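You operate a simulated robot arm through the tools that you are given. There is no shell and no other tool. Be economical: measure what you need, move in short steps, check, and stop when the job is done.

The job below is to be done with a simulated robot arm. You get a single attempt, and the scene is never put back.

TASK
File the burr off the pipe till the ring gauge slides on.
Fine: the pipe on the clamp plate; clamp it while you file; put file and ring gauge back, and the pipe in the PASS bin. Set down upright: file, flanged pipe. What is to be rubbed or washed off counts as gone when no trace of it is left.

Only the result counts: the job must be done as asked and must still hold three seconds after the hand-in. Knocking over, shifting, dropping, spilling or breaking anything else fails it.

THE ROBOT
A 6-joint arm with a two-finger parallel gripper, fixed in place. Base frame: the origin is at the foot of the arm, x ahead of it, y to its left, z up. Lengths are in mm, angles in degrees, forces in N, time in s.
With the tool pointing down near the work surface it reaches from about 140 to 840 mm from the base axis. Its first joint turns from -166.0 to 166.0 degrees. Payload 3.91 kg.
Tool frame: the origin (TCP) lies between the finger pads and is the grasp point; the fingertips stand 30 mm ahead of it; z points along the fingers, y is the line along which they close. The gripper opens to 110 mm. The fingers are 20 mm wide and 10 mm thick; the gripper's body (48 by 112 mm) begins 55 mm behind the TCP.
Orientation is that of the tool frame in the base frame, as a unit quaternion [x, y, z, w]. With the fingers straight down and closing along the base's y, the tool's x points along the base's -x, its y along +y and its z along -z.

THE INTERFACE
- The arm moves only by the tool play_rows. Its arguments are lists of equal length, an entry for each row: "fingers": the closure, from 0 (fully open) to 1 (shut); "linear": the shift along the base's x, y, z in mm, a list of three; "rot": the turn, a rotation vector about the base's x, y, z in degrees, a list of three. In form: {"fingers": [fingers, ...], "linear": [[dx, dy, dz], ...], "rot": [[ax, ay, az], ...]}. A call has 1 to 12 rows; each row is the pose to reach, as a shift and turn from the pose commanded when the call began. A row lasts 0.2 s, in which the tool goes at most 50 mm and 8.6 degrees; a call with a longer step from one row to the next is refused whole, and so is a gripper value outside its range. A pose out of reach is approached as far as the arm can. The call stops where the force on the tool passes 90 N (or 10 N more than at its start, if that is more) or the arm is blocked; 0.2 s more then pass. Each finger travels about 108 mm/s and halts on what it meets, pressing with about 27 N; the grip force reading is that of the motor and also rises with nothing between the fingers. The clock runs only during rows and for 0.2 s after the last one: add rows that repeat a pose to give the fingers time. It gives the time, the measured TCP pose, the force on the tool (base axes), the opening and the grip force at its end, in the units of the frame above (readings bear some noise), with the torque about the TCP (base axes, N m) and any sound that the robot's microphone picked up.
- Cameras (640 x 400 px; columns grow to the right, rows downward): "scene" is fixed at [47.8, 648.8, 1508.3]; the picture's right is [-0.29, -0.96, 0.00], its down [-0.92, 0.28, -0.28] and it looks along [0.27, -0.08, -0.96] (base axes); focal length 214 px, centre (320, 200). "wrist" rides on the gripper at [77, 7, -114] in the tool frame; the picture's right is [-0.09, 1.00, 0.00], its down [-0.80, -0.07, -0.59] and it looks along [-0.59, -0.05, 0.80] (tool axes); focal length 270 px, centre (320, 200). There is no depth. A picture from a camera that has moved, and an enlarged one, comes with that camera's place and axes in the base frame and with its lens.
- camera(camera): a new picture of that camera. No time passes.
- move_column(by): slides the trunk up (or, below 0, down) by that many mm; the arm rides with it, the base frame stays. It gives what a move gives, with no picture.
- enlarge(camera, box): a new picture of the part [left, top, right, bottom] of that camera's present view, enlarged. No time passes.
- sign_off(): hands the job in; it is judged then, once.

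Go step by step. Nothing tells you positions but the pictures and the camera data: compare them with the known pose of the tool, close in by small moves and look again before you grip or let go. The budget is 120 turns and 68 pictures, counting those below and the enlarged ones. Unless the task says otherwise, let go and move clear before handing in, and close with one line.

The tools are called after "Emit:" by a JSON object that holds its "fn" and its "kwargs". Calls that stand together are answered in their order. play_rows: Moves the arm, as the interface text tells. Its arguments: {"type":"object","properties":{"fingers":{"type":"array"},"linear":{"type":"array"},"rot":{"type":"array"}},"required":["fingers","linear","rot"]} The other tools are called the same way: move_column (by) slides the trunk up or down; camera (camera) takes a picture; enlarge (camera, box) takes an enlarged picture of a part of a camera's view; sign_off () hands the job in.

At the start:

```text
time: 0.0
position: [438.2, -9.8, 1248.2]
tool_rot: [0.0, 1.0, 0.0, 0.0]
force: [0.2, 0.1, 0.2]
ft_torque: [0.0, 0.02, -0.01]
grip_width: 109.9
gripper_force: 0.0
trunk travel left (down, up): [-450.0, 90.0]
```

scene: 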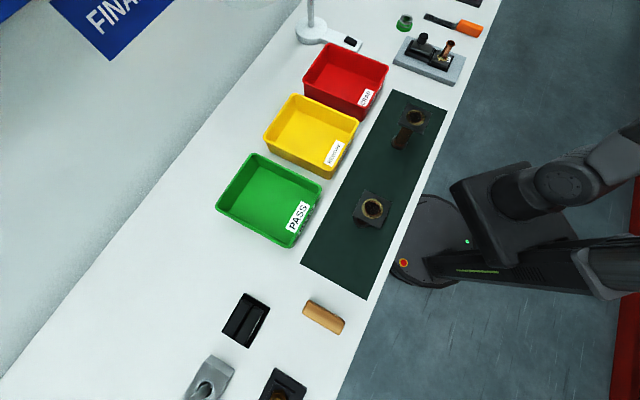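
wrist: 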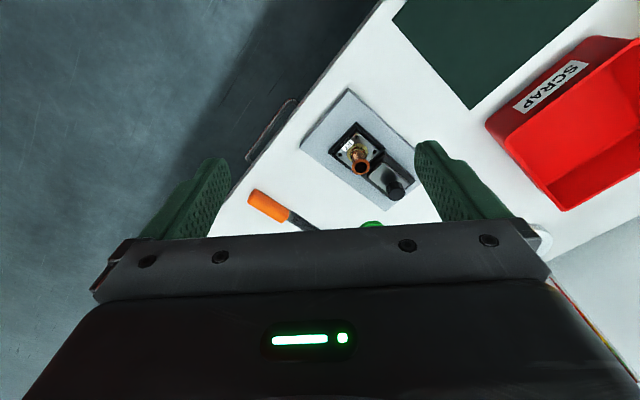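

I see a bench with a clamp fixture at the far right, an orange-handled file, a green ring gauge, and three bins. I'll enlarge the fixture area first.

Emit:
{"fn": "enlarge", "kwargs": {"camera": "scene", "box": [380, 0, 500, 90]}}

Emit:
{"fn": "enlarge", "kwargs": {"camera": "wrist", "box": [230, 70, 440, 230]}}

Emit:
{"fn": "enlarge", "kwargs": {"camera": "scene", "box": [180, 90, 460, 400]}}

```text
4.44 times, centred on (440, 45) of scene
camera zoom: at [47.8, 648.8, 1508.3], right [-0.29, -0.96, 0.0], down [-0.92, 0.28, -0.28], along [0.27, -0.08, -0.96], focal length 953 px, centre (-213, 889)
```

zoom: 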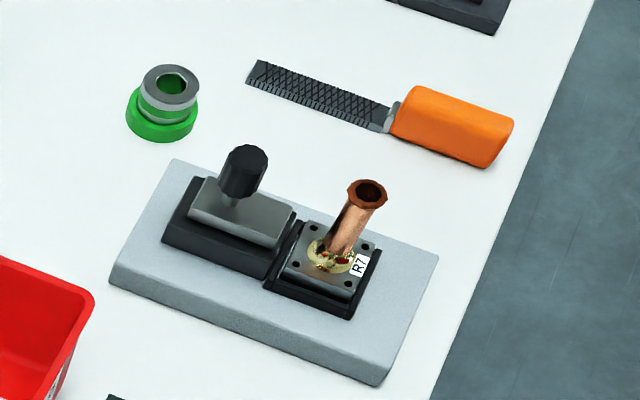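

```text
2.50 times, centred on (335, 150) of wrist
camera zoom: at [361.9, -3.4, 1362.2], right [0.09, 1.0, 0.0], down [0.8, -0.07, 0.59], along [0.59, -0.05, -0.8], focal length 676 px, centre (282, 325)
```

zoom: 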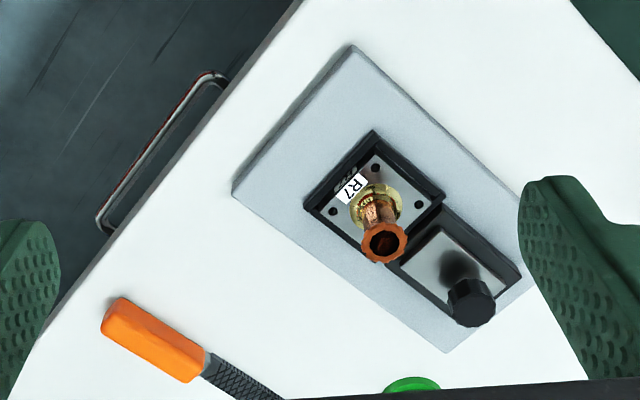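

```text
1.29 times, centred on (320, 245) of scene
camera zoom: at [47.8, 648.8, 1508.3], right [-0.29, -0.96, 0.0], down [-0.92, 0.28, -0.28], along [0.27, -0.08, -0.96], focal length 277 px, centre (320, 142)
```

zoom: 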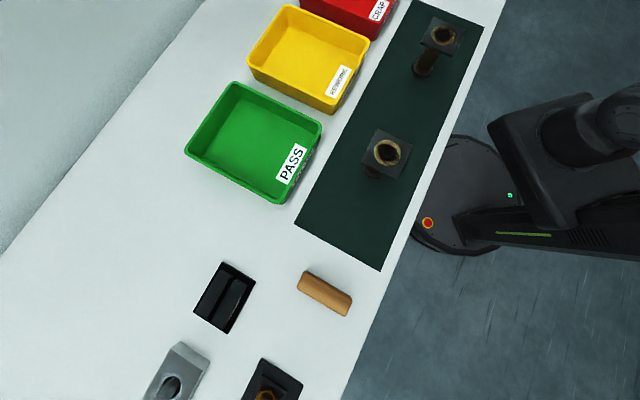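

The pipe (R7) is already in the fixture at about (579, 44), with its flange at z≈935. I'll lower the arm for a closer look.

Emit:
{"fn": "play_rows", "kwargs": {"fingers": [0, 0, 0, 0], "linear": [[0, 0, -40], [0, 10, -80], [0, 20, -120], [0, 20, -120]], "rot": [[0, 0, 0], [0, 0, 0], [0, 0, 0], [0, 0, 0]]}}

Emit:
{"fn": "camera", "kwargs": {"camera": "wrist"}}

Emit:
{"fn": "camera", "kwargs": {"camera": "scene"}}

```text
time: 1.0
position: [438.2, 9.5, 1127.2]
tool_rot: [0.0, 1.0, 0.0, 0.0]
force: [0.3, 1.1, -0.4]
ft_torque: [0.01, 0.01, -0.02]
grip_width: 110.0
gripper_force: 0.2
trunk travel left (down, up): [-450.0, 90.0]
```

```text
62 pictures are left
camera wrist: at [361.9, 16.5, 1241.5], right [0.09, 1.0, 0.0], down [0.8, -0.07, 0.59], along [0.59, -0.05, -0.8], focal length 270 px, centre (320, 200)
```

wrist: 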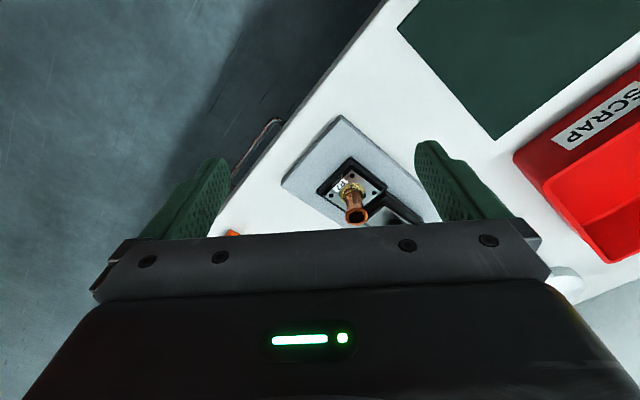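

```text
61 pictures are left
```

scene: 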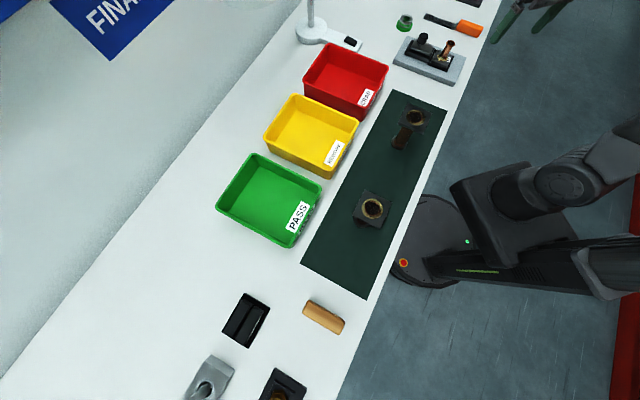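

The gripper hides the lower half of the wrist picture, so I'll shift forward to bring the fixture into the open upper part.

Emit:
{"fn": "play_rows", "kwargs": {"fingers": [0, 0, 0, 0], "linear": [[40, 10, 0], [80, 20, 0], [110, 30, 0], [110, 30, 0]], "rot": [[0, 0, 0], [0, 0, 0], [0, 0, 0], [0, 0, 0]]}}

Emit:
{"fn": "enlarge", "kwargs": {"camera": "wrist", "box": [180, 0, 500, 200]}}

```text
time: 2.0
position: [547.1, 41.0, 1126.8]
tool_rot: [-0.001, 1.0, -0.001, -0.001]
force: [-0.7, 0.3, -0.1]
ft_torque: [0.0, -0.02, 0.0]
grip_width: 110.0
gripper_force: 0.2
trunk travel left (down, up): [-450.0, 90.0]
```

```text
2.00 times, centred on (340, 100) of wrist
camera zoom: at [470.9, 47.9, 1241.8], right [0.09, 1.0, 0.0], down [0.8, -0.07, 0.59], along [0.59, -0.05, -0.8], focal length 541 px, centre (280, 400)
```

zoom: 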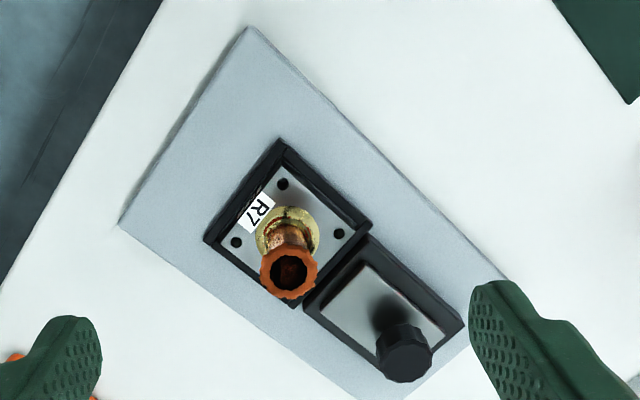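

Emit:
{"fn": "enlarge", "kwargs": {"camera": "wrist", "box": [275, 65, 419, 200]}}

Emit:
{"fn": "enlarge", "kwargs": {"camera": "scene", "box": [396, 25, 468, 70]}}

Emit:
{"fn": "enlarge", "kwargs": {"camera": "scene", "box": [390, 0, 490, 45]}}

```text
2.96 times, centred on (347, 132) of wrist
camera zoom: at [470.9, 47.9, 1241.8], right [0.09, 1.0, 0.0], down [0.8, -0.07, 0.59], along [0.59, -0.05, -0.8], focal length 801 px, centre (240, 400)
```

zoom: 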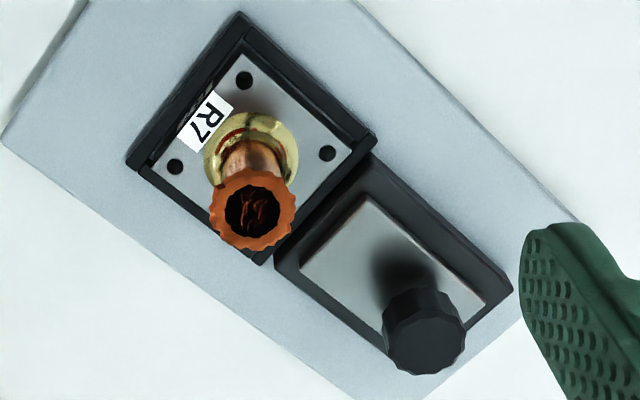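

```text
8.89 times, centred on (432, 48) of scene
camera zoom: at [47.8, 648.8, 1508.3], right [-0.29, -0.96, 0.0], down [-0.92, 0.28, -0.28], along [0.27, -0.08, -0.96], focal length 1906 px, centre (-676, 1556)
```

zoom: 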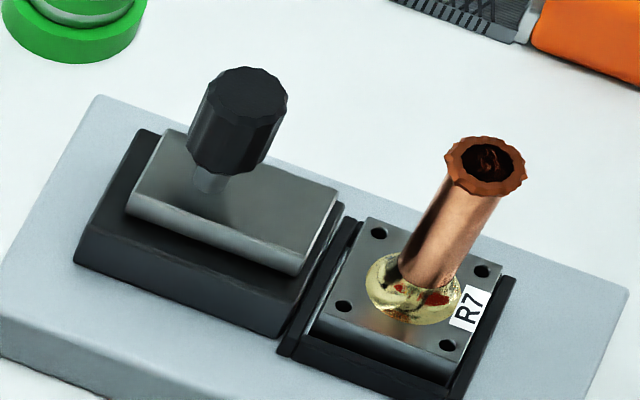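

```text
6.40 times, centred on (440, 22) of scene
camera zoom: at [47.8, 648.8, 1508.3], right [-0.29, -0.96, 0.0], down [-0.92, 0.28, -0.28], along [0.27, -0.08, -0.96], focal length 1373 px, centre (-448, 1336)
```

zoom: 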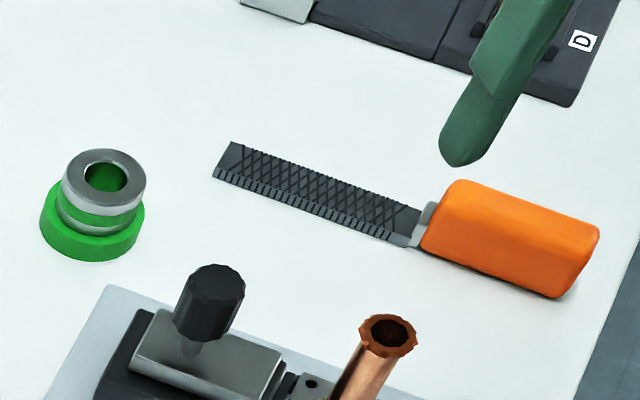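

Triangulating: pipe axis ≈ (578, 43) with its top at z≈985, and knob top ≈ (643, 108, 978). The fixture's long axis runs at 45°. I'll go above the knob, turned 45° so the fingers close across the slide direction.

Emit:
{"fn": "play_rows", "kwargs": {"fingers": [0, 0, 0, 0, 0, 0, 0, 0], "linear": [[15, 11, 0], [30, 22, 0], [45, 33, 0], [60, 44, 0], [80, 56, 0], [95, 66, 0], [95, 66, -40], [95, 66, -40]], "rot": [[0, 0, 8], [0, 0, 16], [0, 0, 24], [0, 0, 32], [0, 0, 40], [0, 0, 45], [0, 0, 45], [0, 0, 45]]}}

Emit:
{"fn": "camera", "kwargs": {"camera": "wrist"}}

Emit:
{"fn": "enlarge", "kwargs": {"camera": "scene", "box": [380, 0, 500, 90]}}

```text
time: 3.8
position: [643.8, 107.8, 1089.6]
tool_rot: [-0.382, 0.924, -0.001, 0.0]
force: [0.4, 0.6, -0.2]
ft_torque: [-0.03, 0.04, 0.04]
grip_width: 109.9
gripper_force: 0.0
trunk travel left (down, up): [-450.0, 90.0]
```

```text
56 pictures are left
camera wrist: at [584.6, 58.0, 1204.2], right [-0.64, 0.77, 0.0], down [0.62, 0.52, 0.59], along [0.46, 0.38, -0.8], focal length 270 px, centre (320, 200)
```

wrist: 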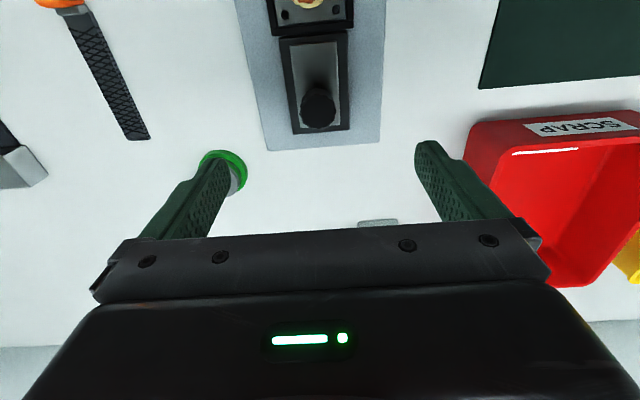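

```text
4.44 times, centred on (440, 45) of scene
camera zoom: at [47.8, 648.8, 1508.3], right [-0.29, -0.96, 0.0], down [-0.92, 0.28, -0.28], along [0.27, -0.08, -0.96], focal length 953 px, centre (-213, 889)
```

zoom: 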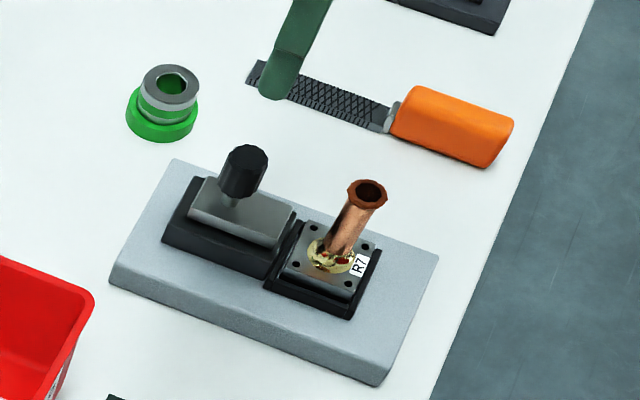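

The knob lies in the tool's plane. I'll partly close the fingers and descend most of the way, then check.

Emit:
{"fn": "play_rows", "kwargs": {"fingers": [0.2, 0.3, 0.3, 0.3], "linear": [[-2, -2, -30], [-4, -4, -60], [-4, -4, -75], [-4, -4, -75]], "rot": [[0, 0, 0], [0, 0, 0], [0, 0, 0], [0, 0, 0]]}}

Emit:
{"fn": "camera", "kwargs": {"camera": "wrist"}}

Emit:
{"fn": "enlarge", "kwargs": {"camera": "scene", "box": [380, 0, 500, 90]}}

```text
time: 4.8
position: [639.2, 102.8, 1012.8]
tool_rot: [-0.382, 0.924, 0.0, 0.0]
force: [-0.6, -0.1, 0.1]
ft_torque: [0.02, 0.02, -0.01]
grip_width: 76.9
gripper_force: 0.1
trunk travel left (down, up): [-450.0, 90.0]
```

```text
54 pictures are left
camera wrist: at [581.3, 52.4, 1128.3], right [-0.64, 0.77, 0.0], down [0.62, 0.52, 0.59], along [0.46, 0.38, -0.8], focal length 270 px, centre (320, 200)
```

wrist: 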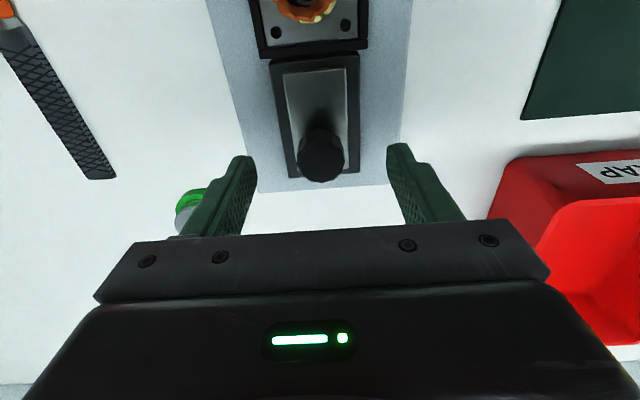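

```text
4.44 times, centred on (440, 45) of scene
camera zoom: at [47.8, 648.8, 1508.3], right [-0.29, -0.96, 0.0], down [-0.92, 0.28, -0.28], along [0.27, -0.08, -0.96], focal length 953 px, centre (-213, 889)
```

zoom: 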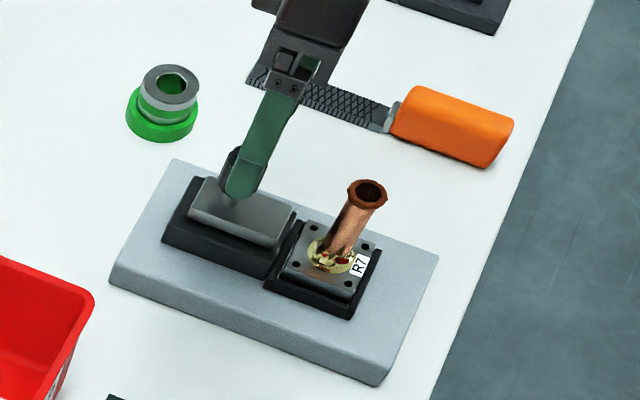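

The knob is centred under the TCP, so I'll descend and grip it.

Emit:
{"fn": "play_rows", "kwargs": {"fingers": [0.3, 0.3, 0.6, 0.85, 0.85, 0.85], "linear": [[0, -1, -15], [0, -1, -27], [0, -1, -27], [0, -1, -27], [0, -1, -27], [0, -1, -27]], "rot": [[0, 0, 0], [0, 0, 0], [0, 0, 0], [0, 0, 0], [0, 0, 0], [0, 0, 0]]}}

Emit:
{"fn": "camera", "kwargs": {"camera": "wrist"}}

```text
time: 6.2
position: [639.8, 102.1, 987.3]
tool_rot: [-0.382, 0.924, 0.001, 0.0]
force: [-3.4, 2.2, -2.7]
ft_torque: [0.49, -0.32, 0.04]
grip_width: 29.5
gripper_force: 45.4
trunk travel left (down, up): [-450.0, 90.0]
```

```text
52 pictures are left
camera wrist: at [581.5, 52.4, 1101.6], right [-0.64, 0.77, 0.0], down [0.62, 0.52, 0.59], along [0.46, 0.38, -0.8], focal length 270 px, centre (320, 200)
```

wrist: 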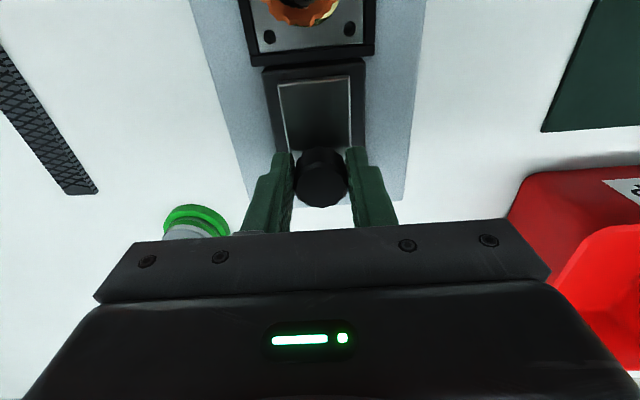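

The knob is gripped at a width of 29.5 mm. Next I'll slide it gently towards the pipe.

Emit:
{"fn": "play_rows", "kwargs": {"fingers": [0.85, 0.85, 0.85, 0.85], "linear": [[-2, -2, 0], [-4, -4, 0], [-6, -6, 0], [-8, -8, 0]], "rot": [[0, 0, 0], [0, 0, 0], [0, 0, 0], [0, 0, 0]]}}

Emit:
{"fn": "camera", "kwargs": {"camera": "wrist"}}

```text
time: 7.2
position: [630.3, 92.6, 987.8]
tool_rot: [-0.383, 0.924, 0.0, 0.001]
force: [-1.5, 1.3, 10.7]
ft_torque: [-0.71, 0.91, 0.08]
grip_width: 29.4
gripper_force: 44.8
trunk travel left (down, up): [-450.0, 90.0]
```

```text
51 pictures are left
camera wrist: at [572.0, 43.3, 1101.5], right [-0.64, 0.77, 0.0], down [0.62, 0.52, 0.6], along [0.46, 0.38, -0.8], focal length 270 px, centre (320, 200)
```

wrist: 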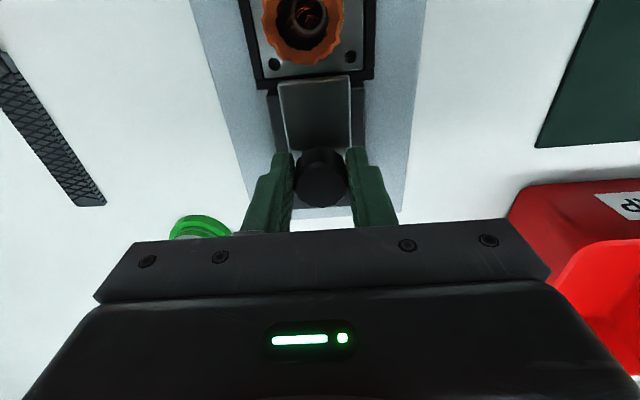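

It slides. I'll continue until it stops.

Emit:
{"fn": "play_rows", "kwargs": {"fingers": [0.85, 0.85, 0.85, 0.85], "linear": [[-2, -2, 0], [-4, -4, 0], [-6, -6, 0], [-8, -8, 0]], "rot": [[0, 0, 0], [0, 0, 0], [0, 0, 0], [0, 0, 0]]}}

Emit:
{"fn": "camera", "kwargs": {"camera": "wrist"}}

```text
time: 8.2
position: [623.9, 87.1, 985.5]
tool_rot: [-0.383, 0.924, 0.0, 0.004]
force: [13.3, 4.4, 21.5]
ft_torque: [-0.28, 0.25, -0.11]
grip_width: 29.7
gripper_force: 44.6
trunk travel left (down, up): [-450.0, 90.0]
```

```text
50 pictures are left
camera wrist: at [565.2, 36.7, 1101.1], right [-0.64, 0.77, 0.0], down [0.61, 0.52, 0.6], along [0.46, 0.38, -0.8], focal length 270 px, centre (320, 200)
```

wrist: 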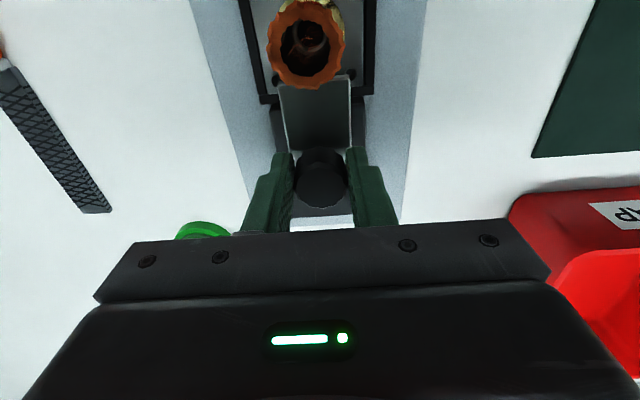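

Resistance is building. I'll give one more small push to check it has reached the stop.

Emit:
{"fn": "play_rows", "kwargs": {"fingers": [0.85, 0.85, 0.85], "linear": [[-2, -2, 0], [-4, -4, 0], [-4, -4, 0]], "rot": [[0, 0, 0], [0, 0, 0], [0, 0, 0]]}}

Emit:
{"fn": "enlarge", "kwargs": {"camera": "scene", "box": [396, 25, 468, 70]}}

```text
time: 9.0
position: [621.5, 84.9, 985.0]
tool_rot: [-0.383, 0.924, 0.0, 0.002]
force: [26.0, 18.4, 12.5]
ft_torque: [0.47, -0.5, 0.01]
grip_width: 29.9
gripper_force: 45.1
trunk travel left (down, up): [-450.0, 90.0]
```

```text
8.89 times, centred on (432, 48) of scene
camera zoom: at [47.8, 648.8, 1508.3], right [-0.29, -0.96, 0.0], down [-0.92, 0.28, -0.28], along [0.27, -0.08, -0.96], focal length 1906 px, centre (-676, 1556)
```

zoom: 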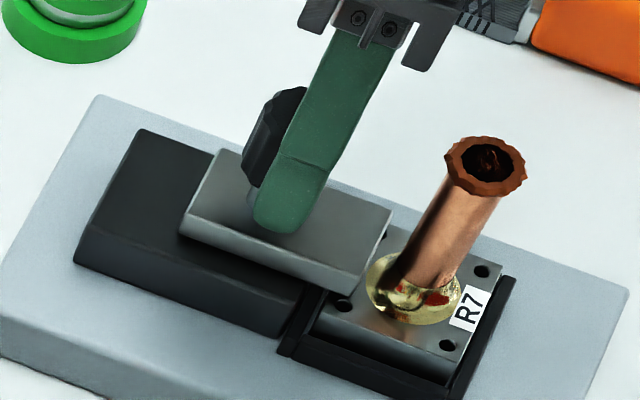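

The slider has hit its stop over the flange, so the pipe is clamped. I'll relax the push, release and lift, then move towards the file.

Emit:
{"fn": "play_rows", "kwargs": {"fingers": [0.85, 0.5, 0.5, 0.4, 0.4, 0.4], "linear": [[4, 4, 0], [4, 4, 0], [4, 4, 0], [4, 4, 40], [4, 4, 80], [4, 4, 80]], "rot": [[0, 0, 0], [0, 0, 0], [0, 0, 0], [0, 0, 0], [0, 0, 0], [0, 0, 0]]}}

Emit:
{"fn": "enlarge", "kwargs": {"camera": "scene", "box": [396, 25, 468, 70]}}

```text
time: 10.4
position: [622.4, 86.6, 1065.7]
tool_rot: [-0.383, 0.924, 0.0, 0.0]
force: [-0.3, 0.2, 0.0]
ft_torque: [-0.02, -0.02, 0.01]
grip_width: 66.0
gripper_force: 0.0
trunk travel left (down, up): [-450.0, 90.0]
```

```text
8.89 times, centred on (432, 48) of scene
camera zoom: at [47.8, 648.8, 1508.3], right [-0.29, -0.96, 0.0], down [-0.92, 0.28, -0.28], along [0.27, -0.08, -0.96], focal length 1906 px, centre (-676, 1556)
```

zoom: 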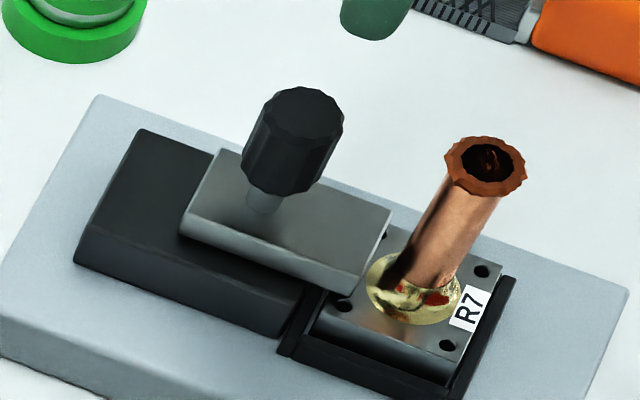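

The clamp holds. I'll go over to the file handle, estimated at (692, -132).

Emit:
{"fn": "play_rows", "kwargs": {"fingers": [0.3, 0.3, 0.3, 0.3, 0.3, 0.3], "linear": [[12, -45, 20], [24, -90, 20], [36, -135, 20], [50, -175, 20], [64, -212, 20], [64, -212, 20]], "rot": [[0, 0, 0], [0, 0, 0], [0, 0, 0], [0, 0, 0], [0, 0, 0], [0, 0, 0]]}}

Emit:
{"fn": "camera", "kwargs": {"camera": "wrist"}}

Emit:
{"fn": "enlarge", "kwargs": {"camera": "scene", "box": [390, 0, 490, 45]}}

```text
refused: row 1 steps farther than a row can; nothing moved
```

```text
47 pictures are left
camera wrist: at [564.5, 36.7, 1180.6], right [-0.64, 0.77, 0.0], down [0.62, 0.52, 0.59], along [0.46, 0.38, -0.8], focal length 270 px, centre (320, 200)
```

wrist: 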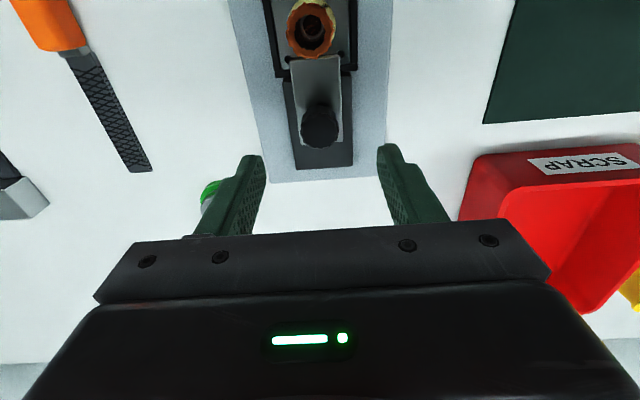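

```text
6.40 times, centred on (440, 22) of scene
camera zoom: at [47.8, 648.8, 1508.3], right [-0.29, -0.96, 0.0], down [-0.92, 0.28, -0.28], along [0.27, -0.08, -0.96], focal length 1373 px, centre (-448, 1336)
```

zoom: 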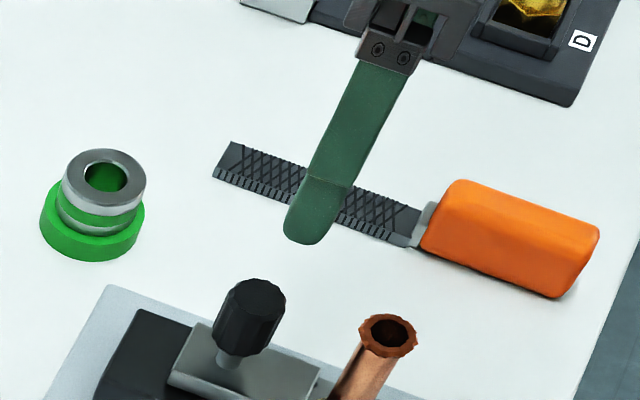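

I'll redo that move with smaller steps.

Emit:
{"fn": "play_rows", "kwargs": {"fingers": [0.3, 0.3, 0.3, 0.3, 0.3, 0.3, 0.3], "linear": [[12, -40, 10], [24, -80, 20], [36, -120, 20], [50, -160, 20], [66, -200, 20], [80, -230, 20], [80, -230, 20]], "rot": [[0, 0, 0], [0, 0, 0], [0, 0, 0], [0, 0, 0], [0, 0, 0], [0, 0, 0], [0, 0, 0]]}}

Emit:
{"fn": "camera", "kwargs": {"camera": "wrist"}}

```text
time: 12.0
position: [705.3, -144.3, 1088.6]
tool_rot: [-0.383, 0.924, 0.0, 0.0]
force: [-0.8, 0.3, -0.6]
ft_torque: [0.0, -0.03, 0.0]
grip_width: 77.2
gripper_force: 0.0
trunk travel left (down, up): [-450.0, 90.0]
```

```text
45 pictures are left
camera wrist: at [646.6, -195.0, 1202.5], right [-0.64, 0.77, 0.0], down [0.62, 0.52, 0.59], along [0.46, 0.38, -0.8], focal length 270 px, centre (320, 200)
```

wrist: 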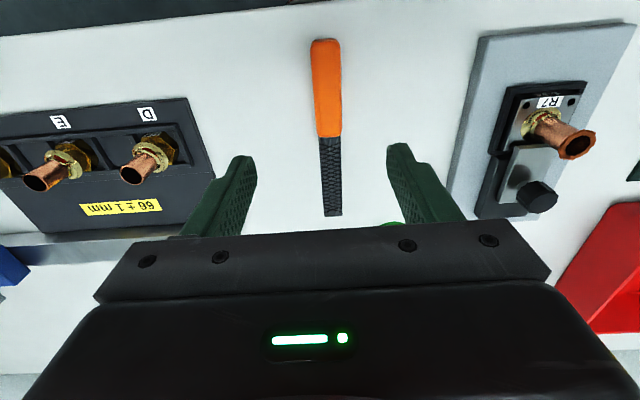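

The file's handle is right under the TCP, about 28 mm wide and aligned with the tool, and offset +6 mm in tool y. I'll grip near its front half and descend to just above the table.

Emit:
{"fn": "play_rows", "kwargs": {"fingers": [0.3, 0.3, 0.3, 0.3, 0.3, 0.3], "linear": [[6, 10, -40], [11, 20, -80], [11, 20, -115], [11, 20, -135], [11, 20, -145], [11, 20, -145]], "rot": [[0, 0, 0], [0, 0, 0], [0, 0, 0], [0, 0, 0], [0, 0, 0], [0, 0, 0]]}}

Emit:
{"fn": "camera", "kwargs": {"camera": "wrist"}}

Emit:
{"fn": "enlarge", "kwargs": {"camera": "scene", "box": [390, 0, 490, 45]}}

```text
time: 13.4
position: [713.2, -125.0, 940.7]
tool_rot: [-0.383, 0.924, 0.0, 0.001]
force: [0.7, -0.6, -0.6]
ft_torque: [-0.01, 0.02, -0.03]
grip_width: 77.2
gripper_force: 0.0
trunk travel left (down, up): [-450.0, 90.0]
```

```text
44 pictures are left
camera wrist: at [655.6, -174.8, 1054.7], right [-0.64, 0.77, 0.0], down [0.62, 0.52, 0.59], along [0.46, 0.38, -0.8], focal length 270 px, centre (320, 200)
```

wrist: 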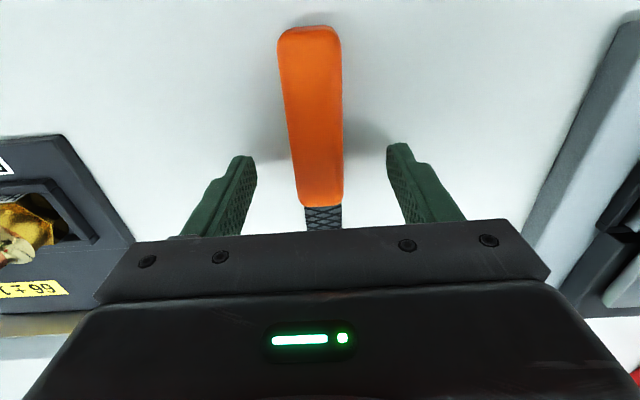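

```text
6.40 times, centred on (440, 22) of scene
camera zoom: at [47.8, 648.8, 1508.3], right [-0.29, -0.96, 0.0], down [-0.92, 0.28, -0.28], along [0.27, -0.08, -0.96], focal length 1373 px, centre (-448, 1336)
```

zoom: 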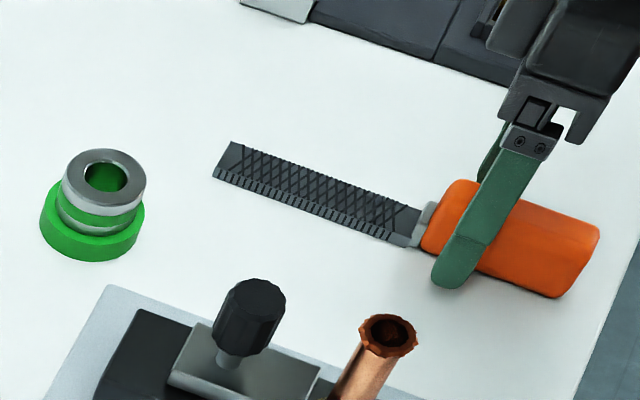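

The fingers straddle the handle. I'll nudge sideways, lower 3 mm and close.

Emit:
{"fn": "play_rows", "kwargs": {"fingers": [0.3, 0.5, 0.75, 0.95, 0.95, 0.95], "linear": [[2, -2, -4], [2, -2, -4], [2, -2, -4], [2, -2, -4], [2, -2, -4], [2, -2, -4]], "rot": [[0, 0, 0], [0, 0, 0], [0, 0, 0], [0, 0, 0], [0, 0, 0], [0, 0, 0]]}}

Emit:
{"fn": "play_rows", "kwargs": {"fingers": [0.95, 0.95, 0.95, 0.95, 0.95], "linear": [[0, 0, 10], [0, 0, 40], [0, 0, 80], [0, 0, 120], [0, 0, 120]], "rot": [[0, 0, 0], [0, 0, 0], [0, 0, 0], [0, 0, 0], [0, 0, 0]]}}

Emit:
{"fn": "camera", "kwargs": {"camera": "scene"}}

Emit:
{"fn": "camera", "kwargs": {"camera": "wrist"}}

```text
time: 14.8
position: [714.9, -126.2, 937.0]
tool_rot: [-0.383, 0.924, 0.0, 0.0]
force: [0.2, 0.3, 1.3]
ft_torque: [0.0, 0.04, 0.04]
grip_width: 27.3
gripper_force: 27.2
trunk travel left (down, up): [-450.0, 90.0]
```

```text
time: 16.0
position: [715.6, -129.1, 1057.2]
tool_rot: [-0.383, 0.924, 0.0, 0.0]
force: [0.2, 0.3, -2.4]
ft_torque: [-0.01, 0.0, 0.01]
grip_width: 27.7
gripper_force: 27.2
trunk travel left (down, up): [-450.0, 90.0]
```

```text
42 pictures are left
```

scene: 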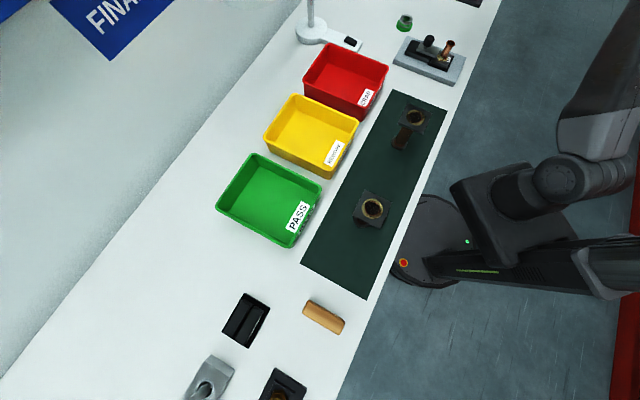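

```text
41 pictures are left
camera wrist: at [656.9, -178.5, 1171.7], right [-0.64, 0.77, 0.0], down [0.62, 0.52, 0.59], along [0.46, 0.38, -0.8], focal length 270 px, centre (320, 200)
```

wrist: 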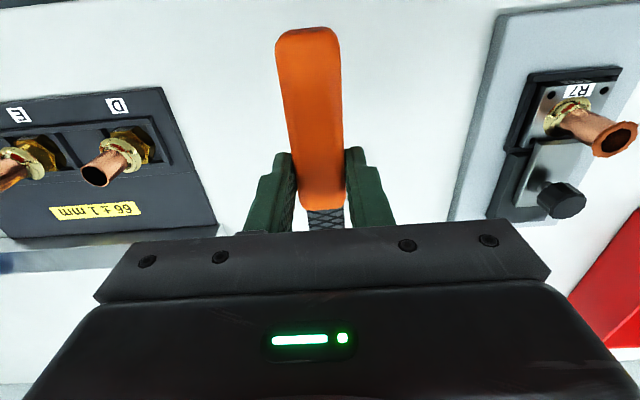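

The file is held well (pick pose (715, -126, 937), yaw 45). I'll carry it behind the pipe with the blade pointing along +x over the rim, well above it.

Emit:
{"fn": "play_rows", "kwargs": {"fingers": [0.95, 0.95, 0.95, 0.95, 0.95, 0.95, 0.95, 0.95, 0.95, 0.95], "linear": [[0, 0, 30], [-30, 10, 30], [-60, 30, 30], [-90, 50, 30], [-120, 75, 30], [-150, 100, 30], [-180, 130, 30], [-210, 155, 30], [-228, 172, 30], [-228, 172, 30]], "rot": [[0, 0, 0], [0, 0, -6], [0, 0, -12], [0, 0, -18], [0, 0, -24], [0, 0, -30], [0, 0, -36], [0, 0, -42], [0, 0, -45], [0, 0, -45]]}}

Emit:
{"fn": "enlarge", "kwargs": {"camera": "scene", "box": [390, 10, 490, 80]}}

Emit:
{"fn": "camera", "kwargs": {"camera": "wrist"}}

```text
time: 18.2
position: [488.2, 44.9, 1086.3]
tool_rot: [0.001, 1.0, 0.0, 0.0]
force: [0.0, 0.1, -1.7]
ft_torque: [-0.03, -0.02, -0.02]
grip_width: 27.6
gripper_force: 26.9
trunk travel left (down, up): [-450.0, 90.0]
```

```text
5.71 times, centred on (440, 45) of scene
camera zoom: at [47.8, 648.8, 1508.3], right [-0.29, -0.96, 0.0], down [-0.92, 0.28, -0.28], along [0.27, -0.08, -0.96], focal length 1226 px, centre (-366, 1086)
```

zoom: 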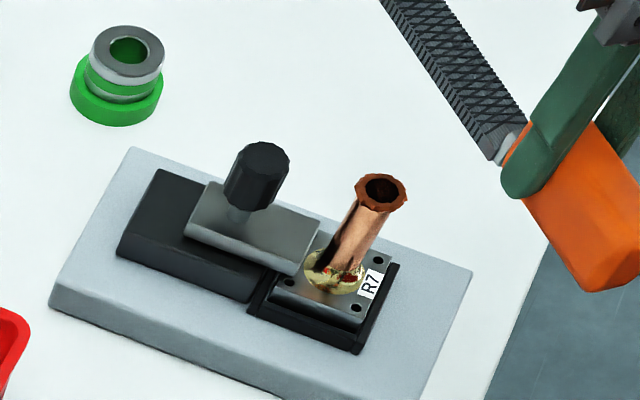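

```text
39 pictures are left
camera wrist: at [413.0, 50.8, 1200.9], right [0.09, 1.0, 0.0], down [0.8, -0.07, 0.59], along [0.59, -0.05, -0.8], focal length 270 px, centre (320, 200)
```

wrist: 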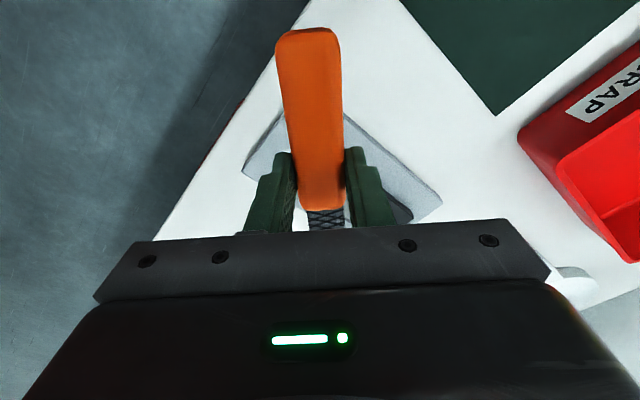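

The blade is above the rim line, and I estimate first contact at TCP z≈1024. I'll descend carefully.

Emit:
{"fn": "play_rows", "kwargs": {"fingers": [0.95, 0.95, 0.95], "linear": [[0, -1, -30], [0, -1, -55], [0, -1, -55]], "rot": [[0, 0, 0], [0, 0, 0], [0, 0, 0]]}}

Emit:
{"fn": "enlarge", "kwargs": {"camera": "scene", "box": [410, 20, 474, 60]}}

```text
time: 19.0
position: [490.0, 44.0, 1030.3]
tool_rot: [0.0, 1.0, 0.0, -0.001]
force: [0.0, -0.6, -1.5]
ft_torque: [0.0, 0.0, 0.02]
grip_width: 27.4
gripper_force: 26.9
trunk travel left (down, up): [-450.0, 90.0]
```

```text
10.00 times, centred on (442, 40) of scene
camera zoom: at [47.8, 648.8, 1508.3], right [-0.29, -0.96, 0.0], down [-0.92, 0.28, -0.28], along [0.27, -0.08, -0.96], focal length 2145 px, centre (-900, 1800)
```

zoom: 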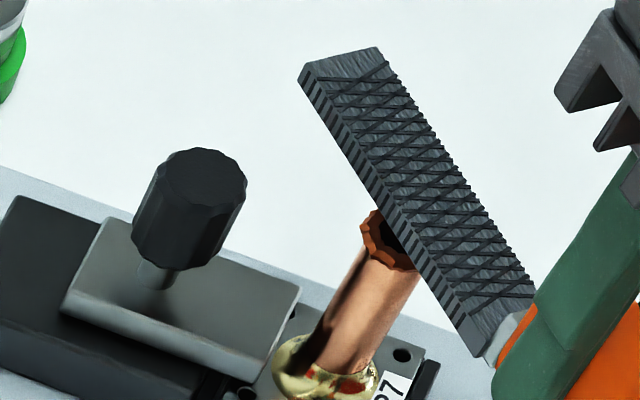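

Emit:
{"fn": "play_rows", "kwargs": {"fingers": [0.95, 0.95], "linear": [[0, 0, -3], [0, 0, -3]], "rot": [[0, 0, 0], [0, 0, 0]]}}

Emit:
{"fn": "play_rows", "kwargs": {"fingers": [0.95, 0.95], "linear": [[0, 0, -3], [0, 0, -3]], "rot": [[0, 0, 0], [0, 0, 0]]}}

Emit:
{"fn": "play_rows", "kwargs": {"fingers": [0.95, 0.95], "linear": [[0, 0, -3], [0, 0, -3]], "rot": [[0, 0, 0], [0, 0, 0]]}}

```text
time: 19.6
position: [489.9, 43.7, 1029.3]
tool_rot: [0.0, 1.0, 0.0, 0.0]
force: [-0.1, 0.0, -2.3]
ft_torque: [0.02, -0.01, 0.0]
grip_width: 27.6
gripper_force: 27.4
trunk travel left (down, up): [-450.0, 90.0]
```

```text
time: 20.2
position: [488.7, 43.7, 1025.3]
tool_rot: [0.0, 1.0, 0.0, 0.0]
force: [0.8, 1.2, -2.3]
ft_torque: [0.04, -0.02, 0.01]
grip_width: 27.5
gripper_force: 26.7
trunk travel left (down, up): [-450.0, 90.0]
```

```text
time: 20.8
position: [488.6, 45.7, 1021.9]
tool_rot: [0.0, 1.0, 0.0, 0.0]
force: [0.4, -1.1, -2.0]
ft_torque: [0.05, -0.01, 0.05]
grip_width: 27.3
gripper_force: 27.0
trunk travel left (down, up): [-450.0, 90.0]
```

No contact yet, so I'll continue down in small steps.

Emit:
{"fn": "play_rows", "kwargs": {"fingers": [0.95, 0.95], "linear": [[0, 0, -3], [0, 0, -3]], "rot": [[0, 0, 0], [0, 0, 0]]}}

Emit:
{"fn": "play_rows", "kwargs": {"fingers": [0.95, 0.95], "linear": [[0, 0, -2], [0, 0, -2]], "rot": [[0, 0, 0], [0, 0, 0]]}}

Emit:
{"fn": "enlarge", "kwargs": {"camera": "scene", "box": [410, 20, 474, 60]}}

```text
time: 21.4
position: [487.6, 44.5, 1019.7]
tool_rot: [0.0, 1.0, 0.0, 0.0]
force: [1.4, -1.4, 8.8]
ft_torque: [-0.04, -0.83, -0.08]
grip_width: 27.6
gripper_force: 27.4
trunk travel left (down, up): [-450.0, 90.0]
```

```text
time: 22.0
position: [487.3, 44.1, 1017.3]
tool_rot: [0.0, 1.0, 0.001, 0.0]
force: [0.3, -0.8, 9.4]
ft_torque: [-0.02, -0.79, -0.09]
grip_width: 27.3
gripper_force: 27.5
trunk travel left (down, up): [-450.0, 90.0]
```

```text
10.00 times, centred on (442, 40) of scene
camera zoom: at [47.8, 648.8, 1508.3], right [-0.29, -0.96, 0.0], down [-0.92, 0.28, -0.28], along [0.27, -0.08, -0.96], focal length 2145 px, centre (-900, 1800)
```

zoom: 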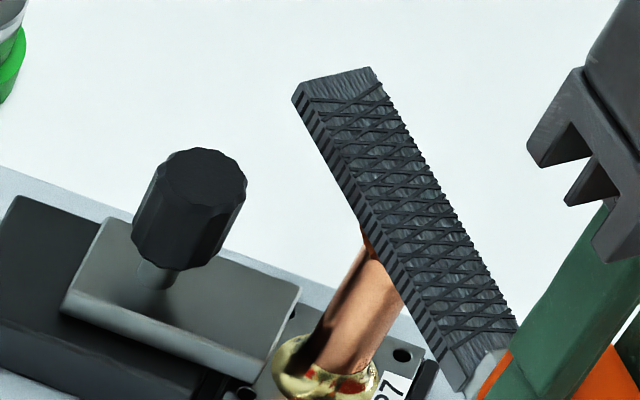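

Contact is made at about 11 N. I'll stroke back and forth along the blade now.

Emit:
{"fn": "play_rows", "kwargs": {"fingers": [0.95, 0.95, 0.95, 0.95, 0.95, 0.95, 0.95, 0.95, 0.95, 0.95, 0.95, 0.95], "linear": [[12, 0, 0.5], [24, 0, 0.5], [12, 0, 0.5], [0, 0, 0.5], [-12, 0, 0.5], [-24, 0, 0.5], [-12, 0, 0.5], [0, 0, 0.5], [12, 0, 0.5], [24, 0, 0.5], [12, 0, 0.5], [0, 0, 0.5]], "rot": [[0, 0, 0], [0, 0, 0], [0, 0, 0], [0, 0, 0], [0, 0, 0], [0, 0, 0], [0, 0, 0], [0, 0, 0], [0, 0, 0], [0, 0, 0], [0, 0, 0], [0, 0, 0]]}}

Emit:
{"fn": "play_rows", "kwargs": {"fingers": [0.95, 0.95, 0.95], "linear": [[0, 0, 15], [-40, 0, 15], [-80, 0, 15]], "rot": [[0, 0, 0], [0, 0, 0], [0, 0, 0]]}}

Emit:
{"fn": "enlarge", "kwargs": {"camera": "scene", "box": [410, 20, 474, 60]}}

```text
time: 24.6
position: [487.4, 45.3, 1018.7]
tool_rot: [0.0, 1.0, 0.0, -0.001]
force: [-0.1, 0.4, -1.3]
ft_torque: [0.01, 0.02, 0.0]
grip_width: 27.6
gripper_force: 27.2
trunk travel left (down, up): [-450.0, 90.0]
```

```text
time: 25.4
position: [405.1, 43.0, 1034.9]
tool_rot: [0.0, 1.0, 0.0, 0.0]
force: [0.0, -0.2, -2.5]
ft_torque: [-0.03, 0.0, 0.01]
grip_width: 27.4
gripper_force: 27.0
trunk travel left (down, up): [-450.0, 90.0]
```

```text
10.00 times, centred on (442, 40) of scene
camera zoom: at [47.8, 648.8, 1508.3], right [-0.29, -0.96, 0.0], down [-0.92, 0.28, -0.28], along [0.27, -0.08, -0.96], focal length 2145 px, centre (-900, 1800)
```

zoom: 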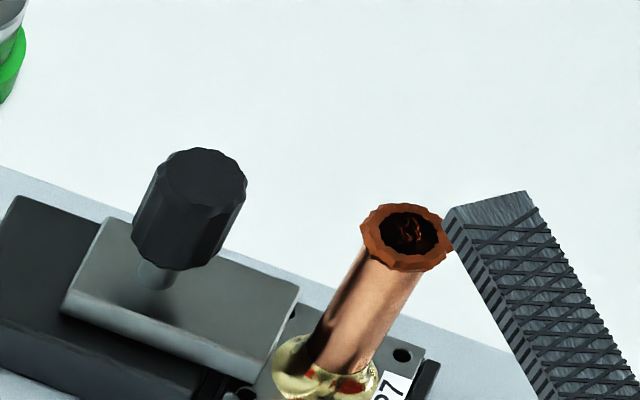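

The change isn't obvious, so I'll zoom in more to set a baseline of the burr.

Emit:
{"fn": "enlarge", "kwargs": {"camera": "scene", "box": [440, 36, 461, 49]}}

```text
16.00 times, centred on (450, 42) of scene
camera zoom: at [47.8, 648.8, 1508.3], right [-0.29, -0.96, 0.0], down [-0.92, 0.28, -0.28], along [0.27, -0.08, -0.96], focal length 3432 px, centre (-1768, 2720)
```

zoom: 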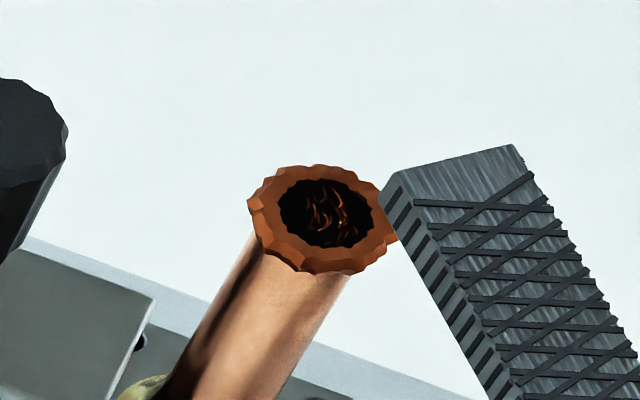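

The burr is still all around the rim. I'll return with a small pitch to compensate for the slip, contacting nearer the handle for more force.

Emit:
{"fn": "play_rows", "kwargs": {"fingers": [0.95, 0.95, 0.95, 0.95, 0.95], "linear": [[40, 0, 0], [80, 0, 0], [115, 0, 0], [115, 0, -9], [115, 0, -12]], "rot": [[0, 2, 0], [0, 2, 0], [0, 2, 0], [0, 2, 0], [0, 2, 0]]}}

Emit:
{"fn": "play_rows", "kwargs": {"fingers": [0.95, 0.95], "linear": [[0, 0, -2], [0, 0, -2]], "rot": [[0, 0, 0], [0, 0, 0]]}}

Emit:
{"fn": "play_rows", "kwargs": {"fingers": [0.95, 0.95], "linear": [[0, 0, -2], [0, 0, -2]], "rot": [[0, 0, 0], [0, 0, 0]]}}

```text
time: 26.6
position: [522.0, 43.9, 1022.0]
tool_rot: [0.001, 1.0, 0.0, -0.018]
force: [0.5, 0.6, -1.1]
ft_torque: [0.03, 0.02, 0.01]
grip_width: 27.4
gripper_force: 27.3
trunk travel left (down, up): [-450.0, 90.0]
```

```text
time: 27.2
position: [522.2, 44.5, 1020.5]
tool_rot: [0.0, 1.0, 0.0, -0.016]
force: [0.0, -0.6, 11.5]
ft_torque: [-0.02, -0.59, -0.02]
grip_width: 27.3
gripper_force: 26.9
trunk travel left (down, up): [-450.0, 90.0]
```

```text
time: 27.8
position: [521.4, 44.7, 1018.8]
tool_rot: [0.0, 1.0, 0.0, -0.016]
force: [0.7, 0.5, 22.7]
ft_torque: [-0.04, -1.11, 0.01]
grip_width: 27.4
gripper_force: 26.8
trunk travel left (down, up): [-450.0, 90.0]
```

Contact force is now solid at about 23 N. Stroking now.

Emit:
{"fn": "play_rows", "kwargs": {"fingers": [0.95, 0.95, 0.95, 0.95, 0.95, 0.95, 0.95, 0.95, 0.95, 0.95, 0.95, 0.95], "linear": [[-12, 0, 0], [-24, 0, 0], [-36, 0, 0], [-24, 0, 0], [-12, 0, 0], [0, 0, 0], [-12, 0, 0], [-24, 0, 0], [-36, 0, 0], [-24, 0, 0], [-12, 0, 0], [0, 0, 0]], "rot": [[0, 0, 0], [0, 0, 0], [0, 0, 0], [0, 0, 0], [0, 0, 0], [0, 0, 0], [0, 0, 0], [0, 0, 0], [0, 0, 0], [0, 0, 0], [0, 0, 0], [0, 0, 0]]}}

Emit:
{"fn": "enlarge", "kwargs": {"camera": "scene", "box": [410, 20, 474, 60]}}

```text
time: 30.4
position: [522.7, 43.1, 1016.5]
tool_rot: [0.0, 1.0, 0.0, -0.017]
force: [0.3, 0.1, -1.1]
ft_torque: [-0.03, -0.02, -0.01]
grip_width: 27.7
gripper_force: 27.1
trunk travel left (down, up): [-450.0, 90.0]
```

```text
10.00 times, centred on (442, 40) of scene
camera zoom: at [47.8, 648.8, 1508.3], right [-0.29, -0.96, 0.0], down [-0.92, 0.28, -0.28], along [0.27, -0.08, -0.96], focal length 2145 px, centre (-900, 1800)
```

zoom: 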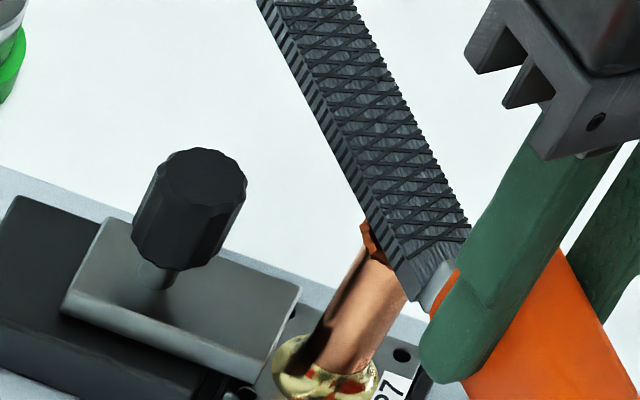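

The contact force went to zero, from wear or slip. I'll lower further and check.

Emit:
{"fn": "play_rows", "kwargs": {"fingers": [0.95, 0.95], "linear": [[0, 0, -2], [0, 0, -2]], "rot": [[0, 0, 0], [0, 0, 0]]}}

Emit:
{"fn": "play_rows", "kwargs": {"fingers": [0.95, 0.95], "linear": [[0, 0, -1.5], [0, 0, -1.5]], "rot": [[0, 0, 0], [0, 0, 0]]}}

Emit:
{"fn": "play_rows", "kwargs": {"fingers": [0.95, 0.95, 0.95, 0.95, 0.95, 0.95, 0.95, 0.95, 0.95, 0.95, 0.95, 0.95], "linear": [[-8, 0, 0], [-16, 0, 0], [-8, 0, 0], [0, 0, 0], [-8, 0, 0], [-16, 0, 0], [-8, 0, 0], [0, 0, 0], [-8, 0, 0], [-16, 0, 0], [-8, 0, 0], [0, 0, 0]], "rot": [[0, 0, 0], [0, 0, 0], [0, 0, 0], [0, 0, 0], [0, 0, 0], [0, 0, 0], [0, 0, 0], [0, 0, 0], [0, 0, 0], [0, 0, 0], [0, 0, 0], [0, 0, 0]]}}

Emit:
{"fn": "play_rows", "kwargs": {"fingers": [0.95, 0.95, 0.95, 0.95], "linear": [[0, 0, 15], [-40, 0, 15], [-80, 0, 15], [-120, 0, 15]], "rot": [[0, 0, 0], [0, 0, 0], [0, 0, 0], [0, 0, 0]]}}

Emit:
{"fn": "enlarge", "kwargs": {"camera": "scene", "box": [440, 36, 461, 49]}}

```text
time: 31.0
position: [522.4, 43.6, 1016.1]
tool_rot: [0.0, 1.0, 0.001, -0.017]
force: [2.4, -1.2, 8.0]
ft_torque: [-0.06, -0.45, 0.0]
grip_width: 27.7
gripper_force: 26.5
trunk travel left (down, up): [-450.0, 90.0]
```

```text
time: 31.6
position: [522.0, 44.3, 1014.9]
tool_rot: [0.0, 1.0, 0.0, -0.016]
force: [1.1, -0.6, 13.8]
ft_torque: [-0.05, -0.73, -0.04]
grip_width: 27.9
gripper_force: 26.7
trunk travel left (down, up): [-450.0, 90.0]
```

```text
time: 34.2
position: [523.7, 45.4, 1013.9]
tool_rot: [0.0, 1.0, -0.001, -0.017]
force: [-3.4, 0.0, 5.9]
ft_torque: [-0.01, -0.28, -0.01]
grip_width: 27.5
gripper_force: 26.6
trunk travel left (down, up): [-450.0, 90.0]
```

```text
time: 35.2
position: [401.4, 45.5, 1027.9]
tool_rot: [0.0, 1.0, 0.0, -0.016]
force: [-0.4, 0.0, -1.0]
ft_torque: [-0.03, -0.01, 0.01]
grip_width: 28.0
gripper_force: 27.2
trunk travel left (down, up): [-450.0, 90.0]
```

```text
16.00 times, centred on (450, 42) of scene
camera zoom: at [47.8, 648.8, 1508.3], right [-0.29, -0.96, 0.0], down [-0.92, 0.28, -0.28], along [0.27, -0.08, -0.96], focal length 3432 px, centre (-1768, 2720)
```

zoom: 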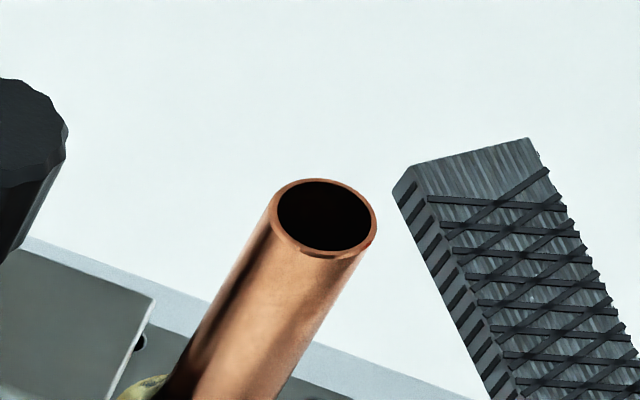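

The burr is nearly gone. I'll zoom in for any remaining traces.

Emit:
{"fn": "enlarge", "kwargs": {"camera": "scene", "box": [446, 40, 454, 45]}}

```text
16.00 times, centred on (450, 42) of scene
camera zoom: at [47.8, 648.8, 1508.3], right [-0.29, -0.96, 0.0], down [-0.92, 0.28, -0.28], along [0.27, -0.08, -0.96], focal length 3432 px, centre (-1760, 2720)
```

zoom: 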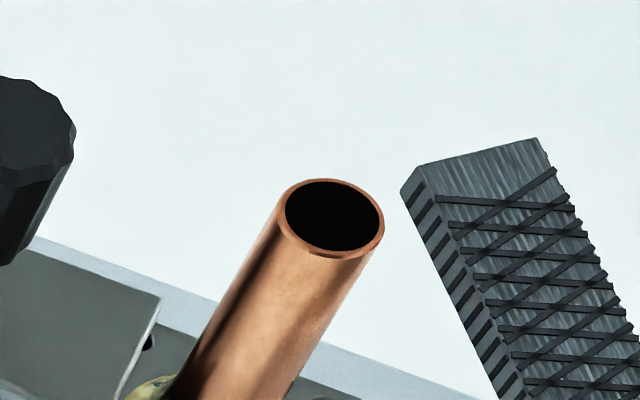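

Tiny remnants seem to be left on the near edge. One more filing round.

Emit:
{"fn": "play_rows", "kwargs": {"fingers": [0.95, 0.95, 0.95, 0.95, 0.95, 0.95], "linear": [[40, 0, 0], [80, 0, 0], [119, -2, 0], [119, -2, -8], [119, -2, -13], [119, -2, -15]], "rot": [[0, 0, 0], [0, 0, 0], [0, 0, 0], [0, 0, 0], [0, 0, 0], [0, 0, 0]]}}

Emit:
{"fn": "play_rows", "kwargs": {"fingers": [0.95, 0.95], "linear": [[0, 0, -1.5], [0, 0, -1.5]], "rot": [[0, 0, 0], [0, 0, 0]]}}

Emit:
{"fn": "play_rows", "kwargs": {"fingers": [0.95, 0.95, 0.95, 0.95, 0.95, 0.95, 0.95, 0.95, 0.95, 0.95, 0.95, 0.95], "linear": [[-8, 0, 0], [-16, 0, 0], [-8, 2, 0], [0, 3, 0], [-8, 3, 0], [-16, 0, 0], [-8, -3, 0], [0, -3, 0], [-8, -3, 0], [-16, 0, 0], [-8, 0, 0], [0, 0, 0]], "rot": [[0, 0, 0], [0, 0, 0], [0, 0, 0], [0, 0, 0], [0, 0, 0], [0, 0, 0], [0, 0, 0], [0, 0, 0], [0, 0, 0], [0, 0, 0], [0, 0, 0], [0, 0, 0]]}}

```text
time: 36.6
position: [522.4, 41.8, 1013.6]
tool_rot: [0.0, 1.0, 0.0, -0.017]
force: [-0.2, 0.9, -0.1]
ft_torque: [0.04, -0.05, 0.02]
grip_width: 27.9
gripper_force: 26.4
trunk travel left (down, up): [-450.0, 90.0]
```

```text
time: 37.2
position: [522.2, 41.9, 1012.9]
tool_rot: [0.001, 1.0, 0.001, -0.016]
force: [0.6, 2.0, 11.4]
ft_torque: [0.07, -0.73, 0.04]
grip_width: 27.6
gripper_force: 27.0
trunk travel left (down, up): [-450.0, 90.0]
```

```text
time: 39.8
position: [520.0, 42.0, 1013.3]
tool_rot: [0.0, 1.0, 0.0, -0.017]
force: [-6.7, 0.7, 11.9]
ft_torque: [0.0, -0.56, 0.04]
grip_width: 28.0
gripper_force: 27.2
trunk travel left (down, up): [-450.0, 90.0]
```

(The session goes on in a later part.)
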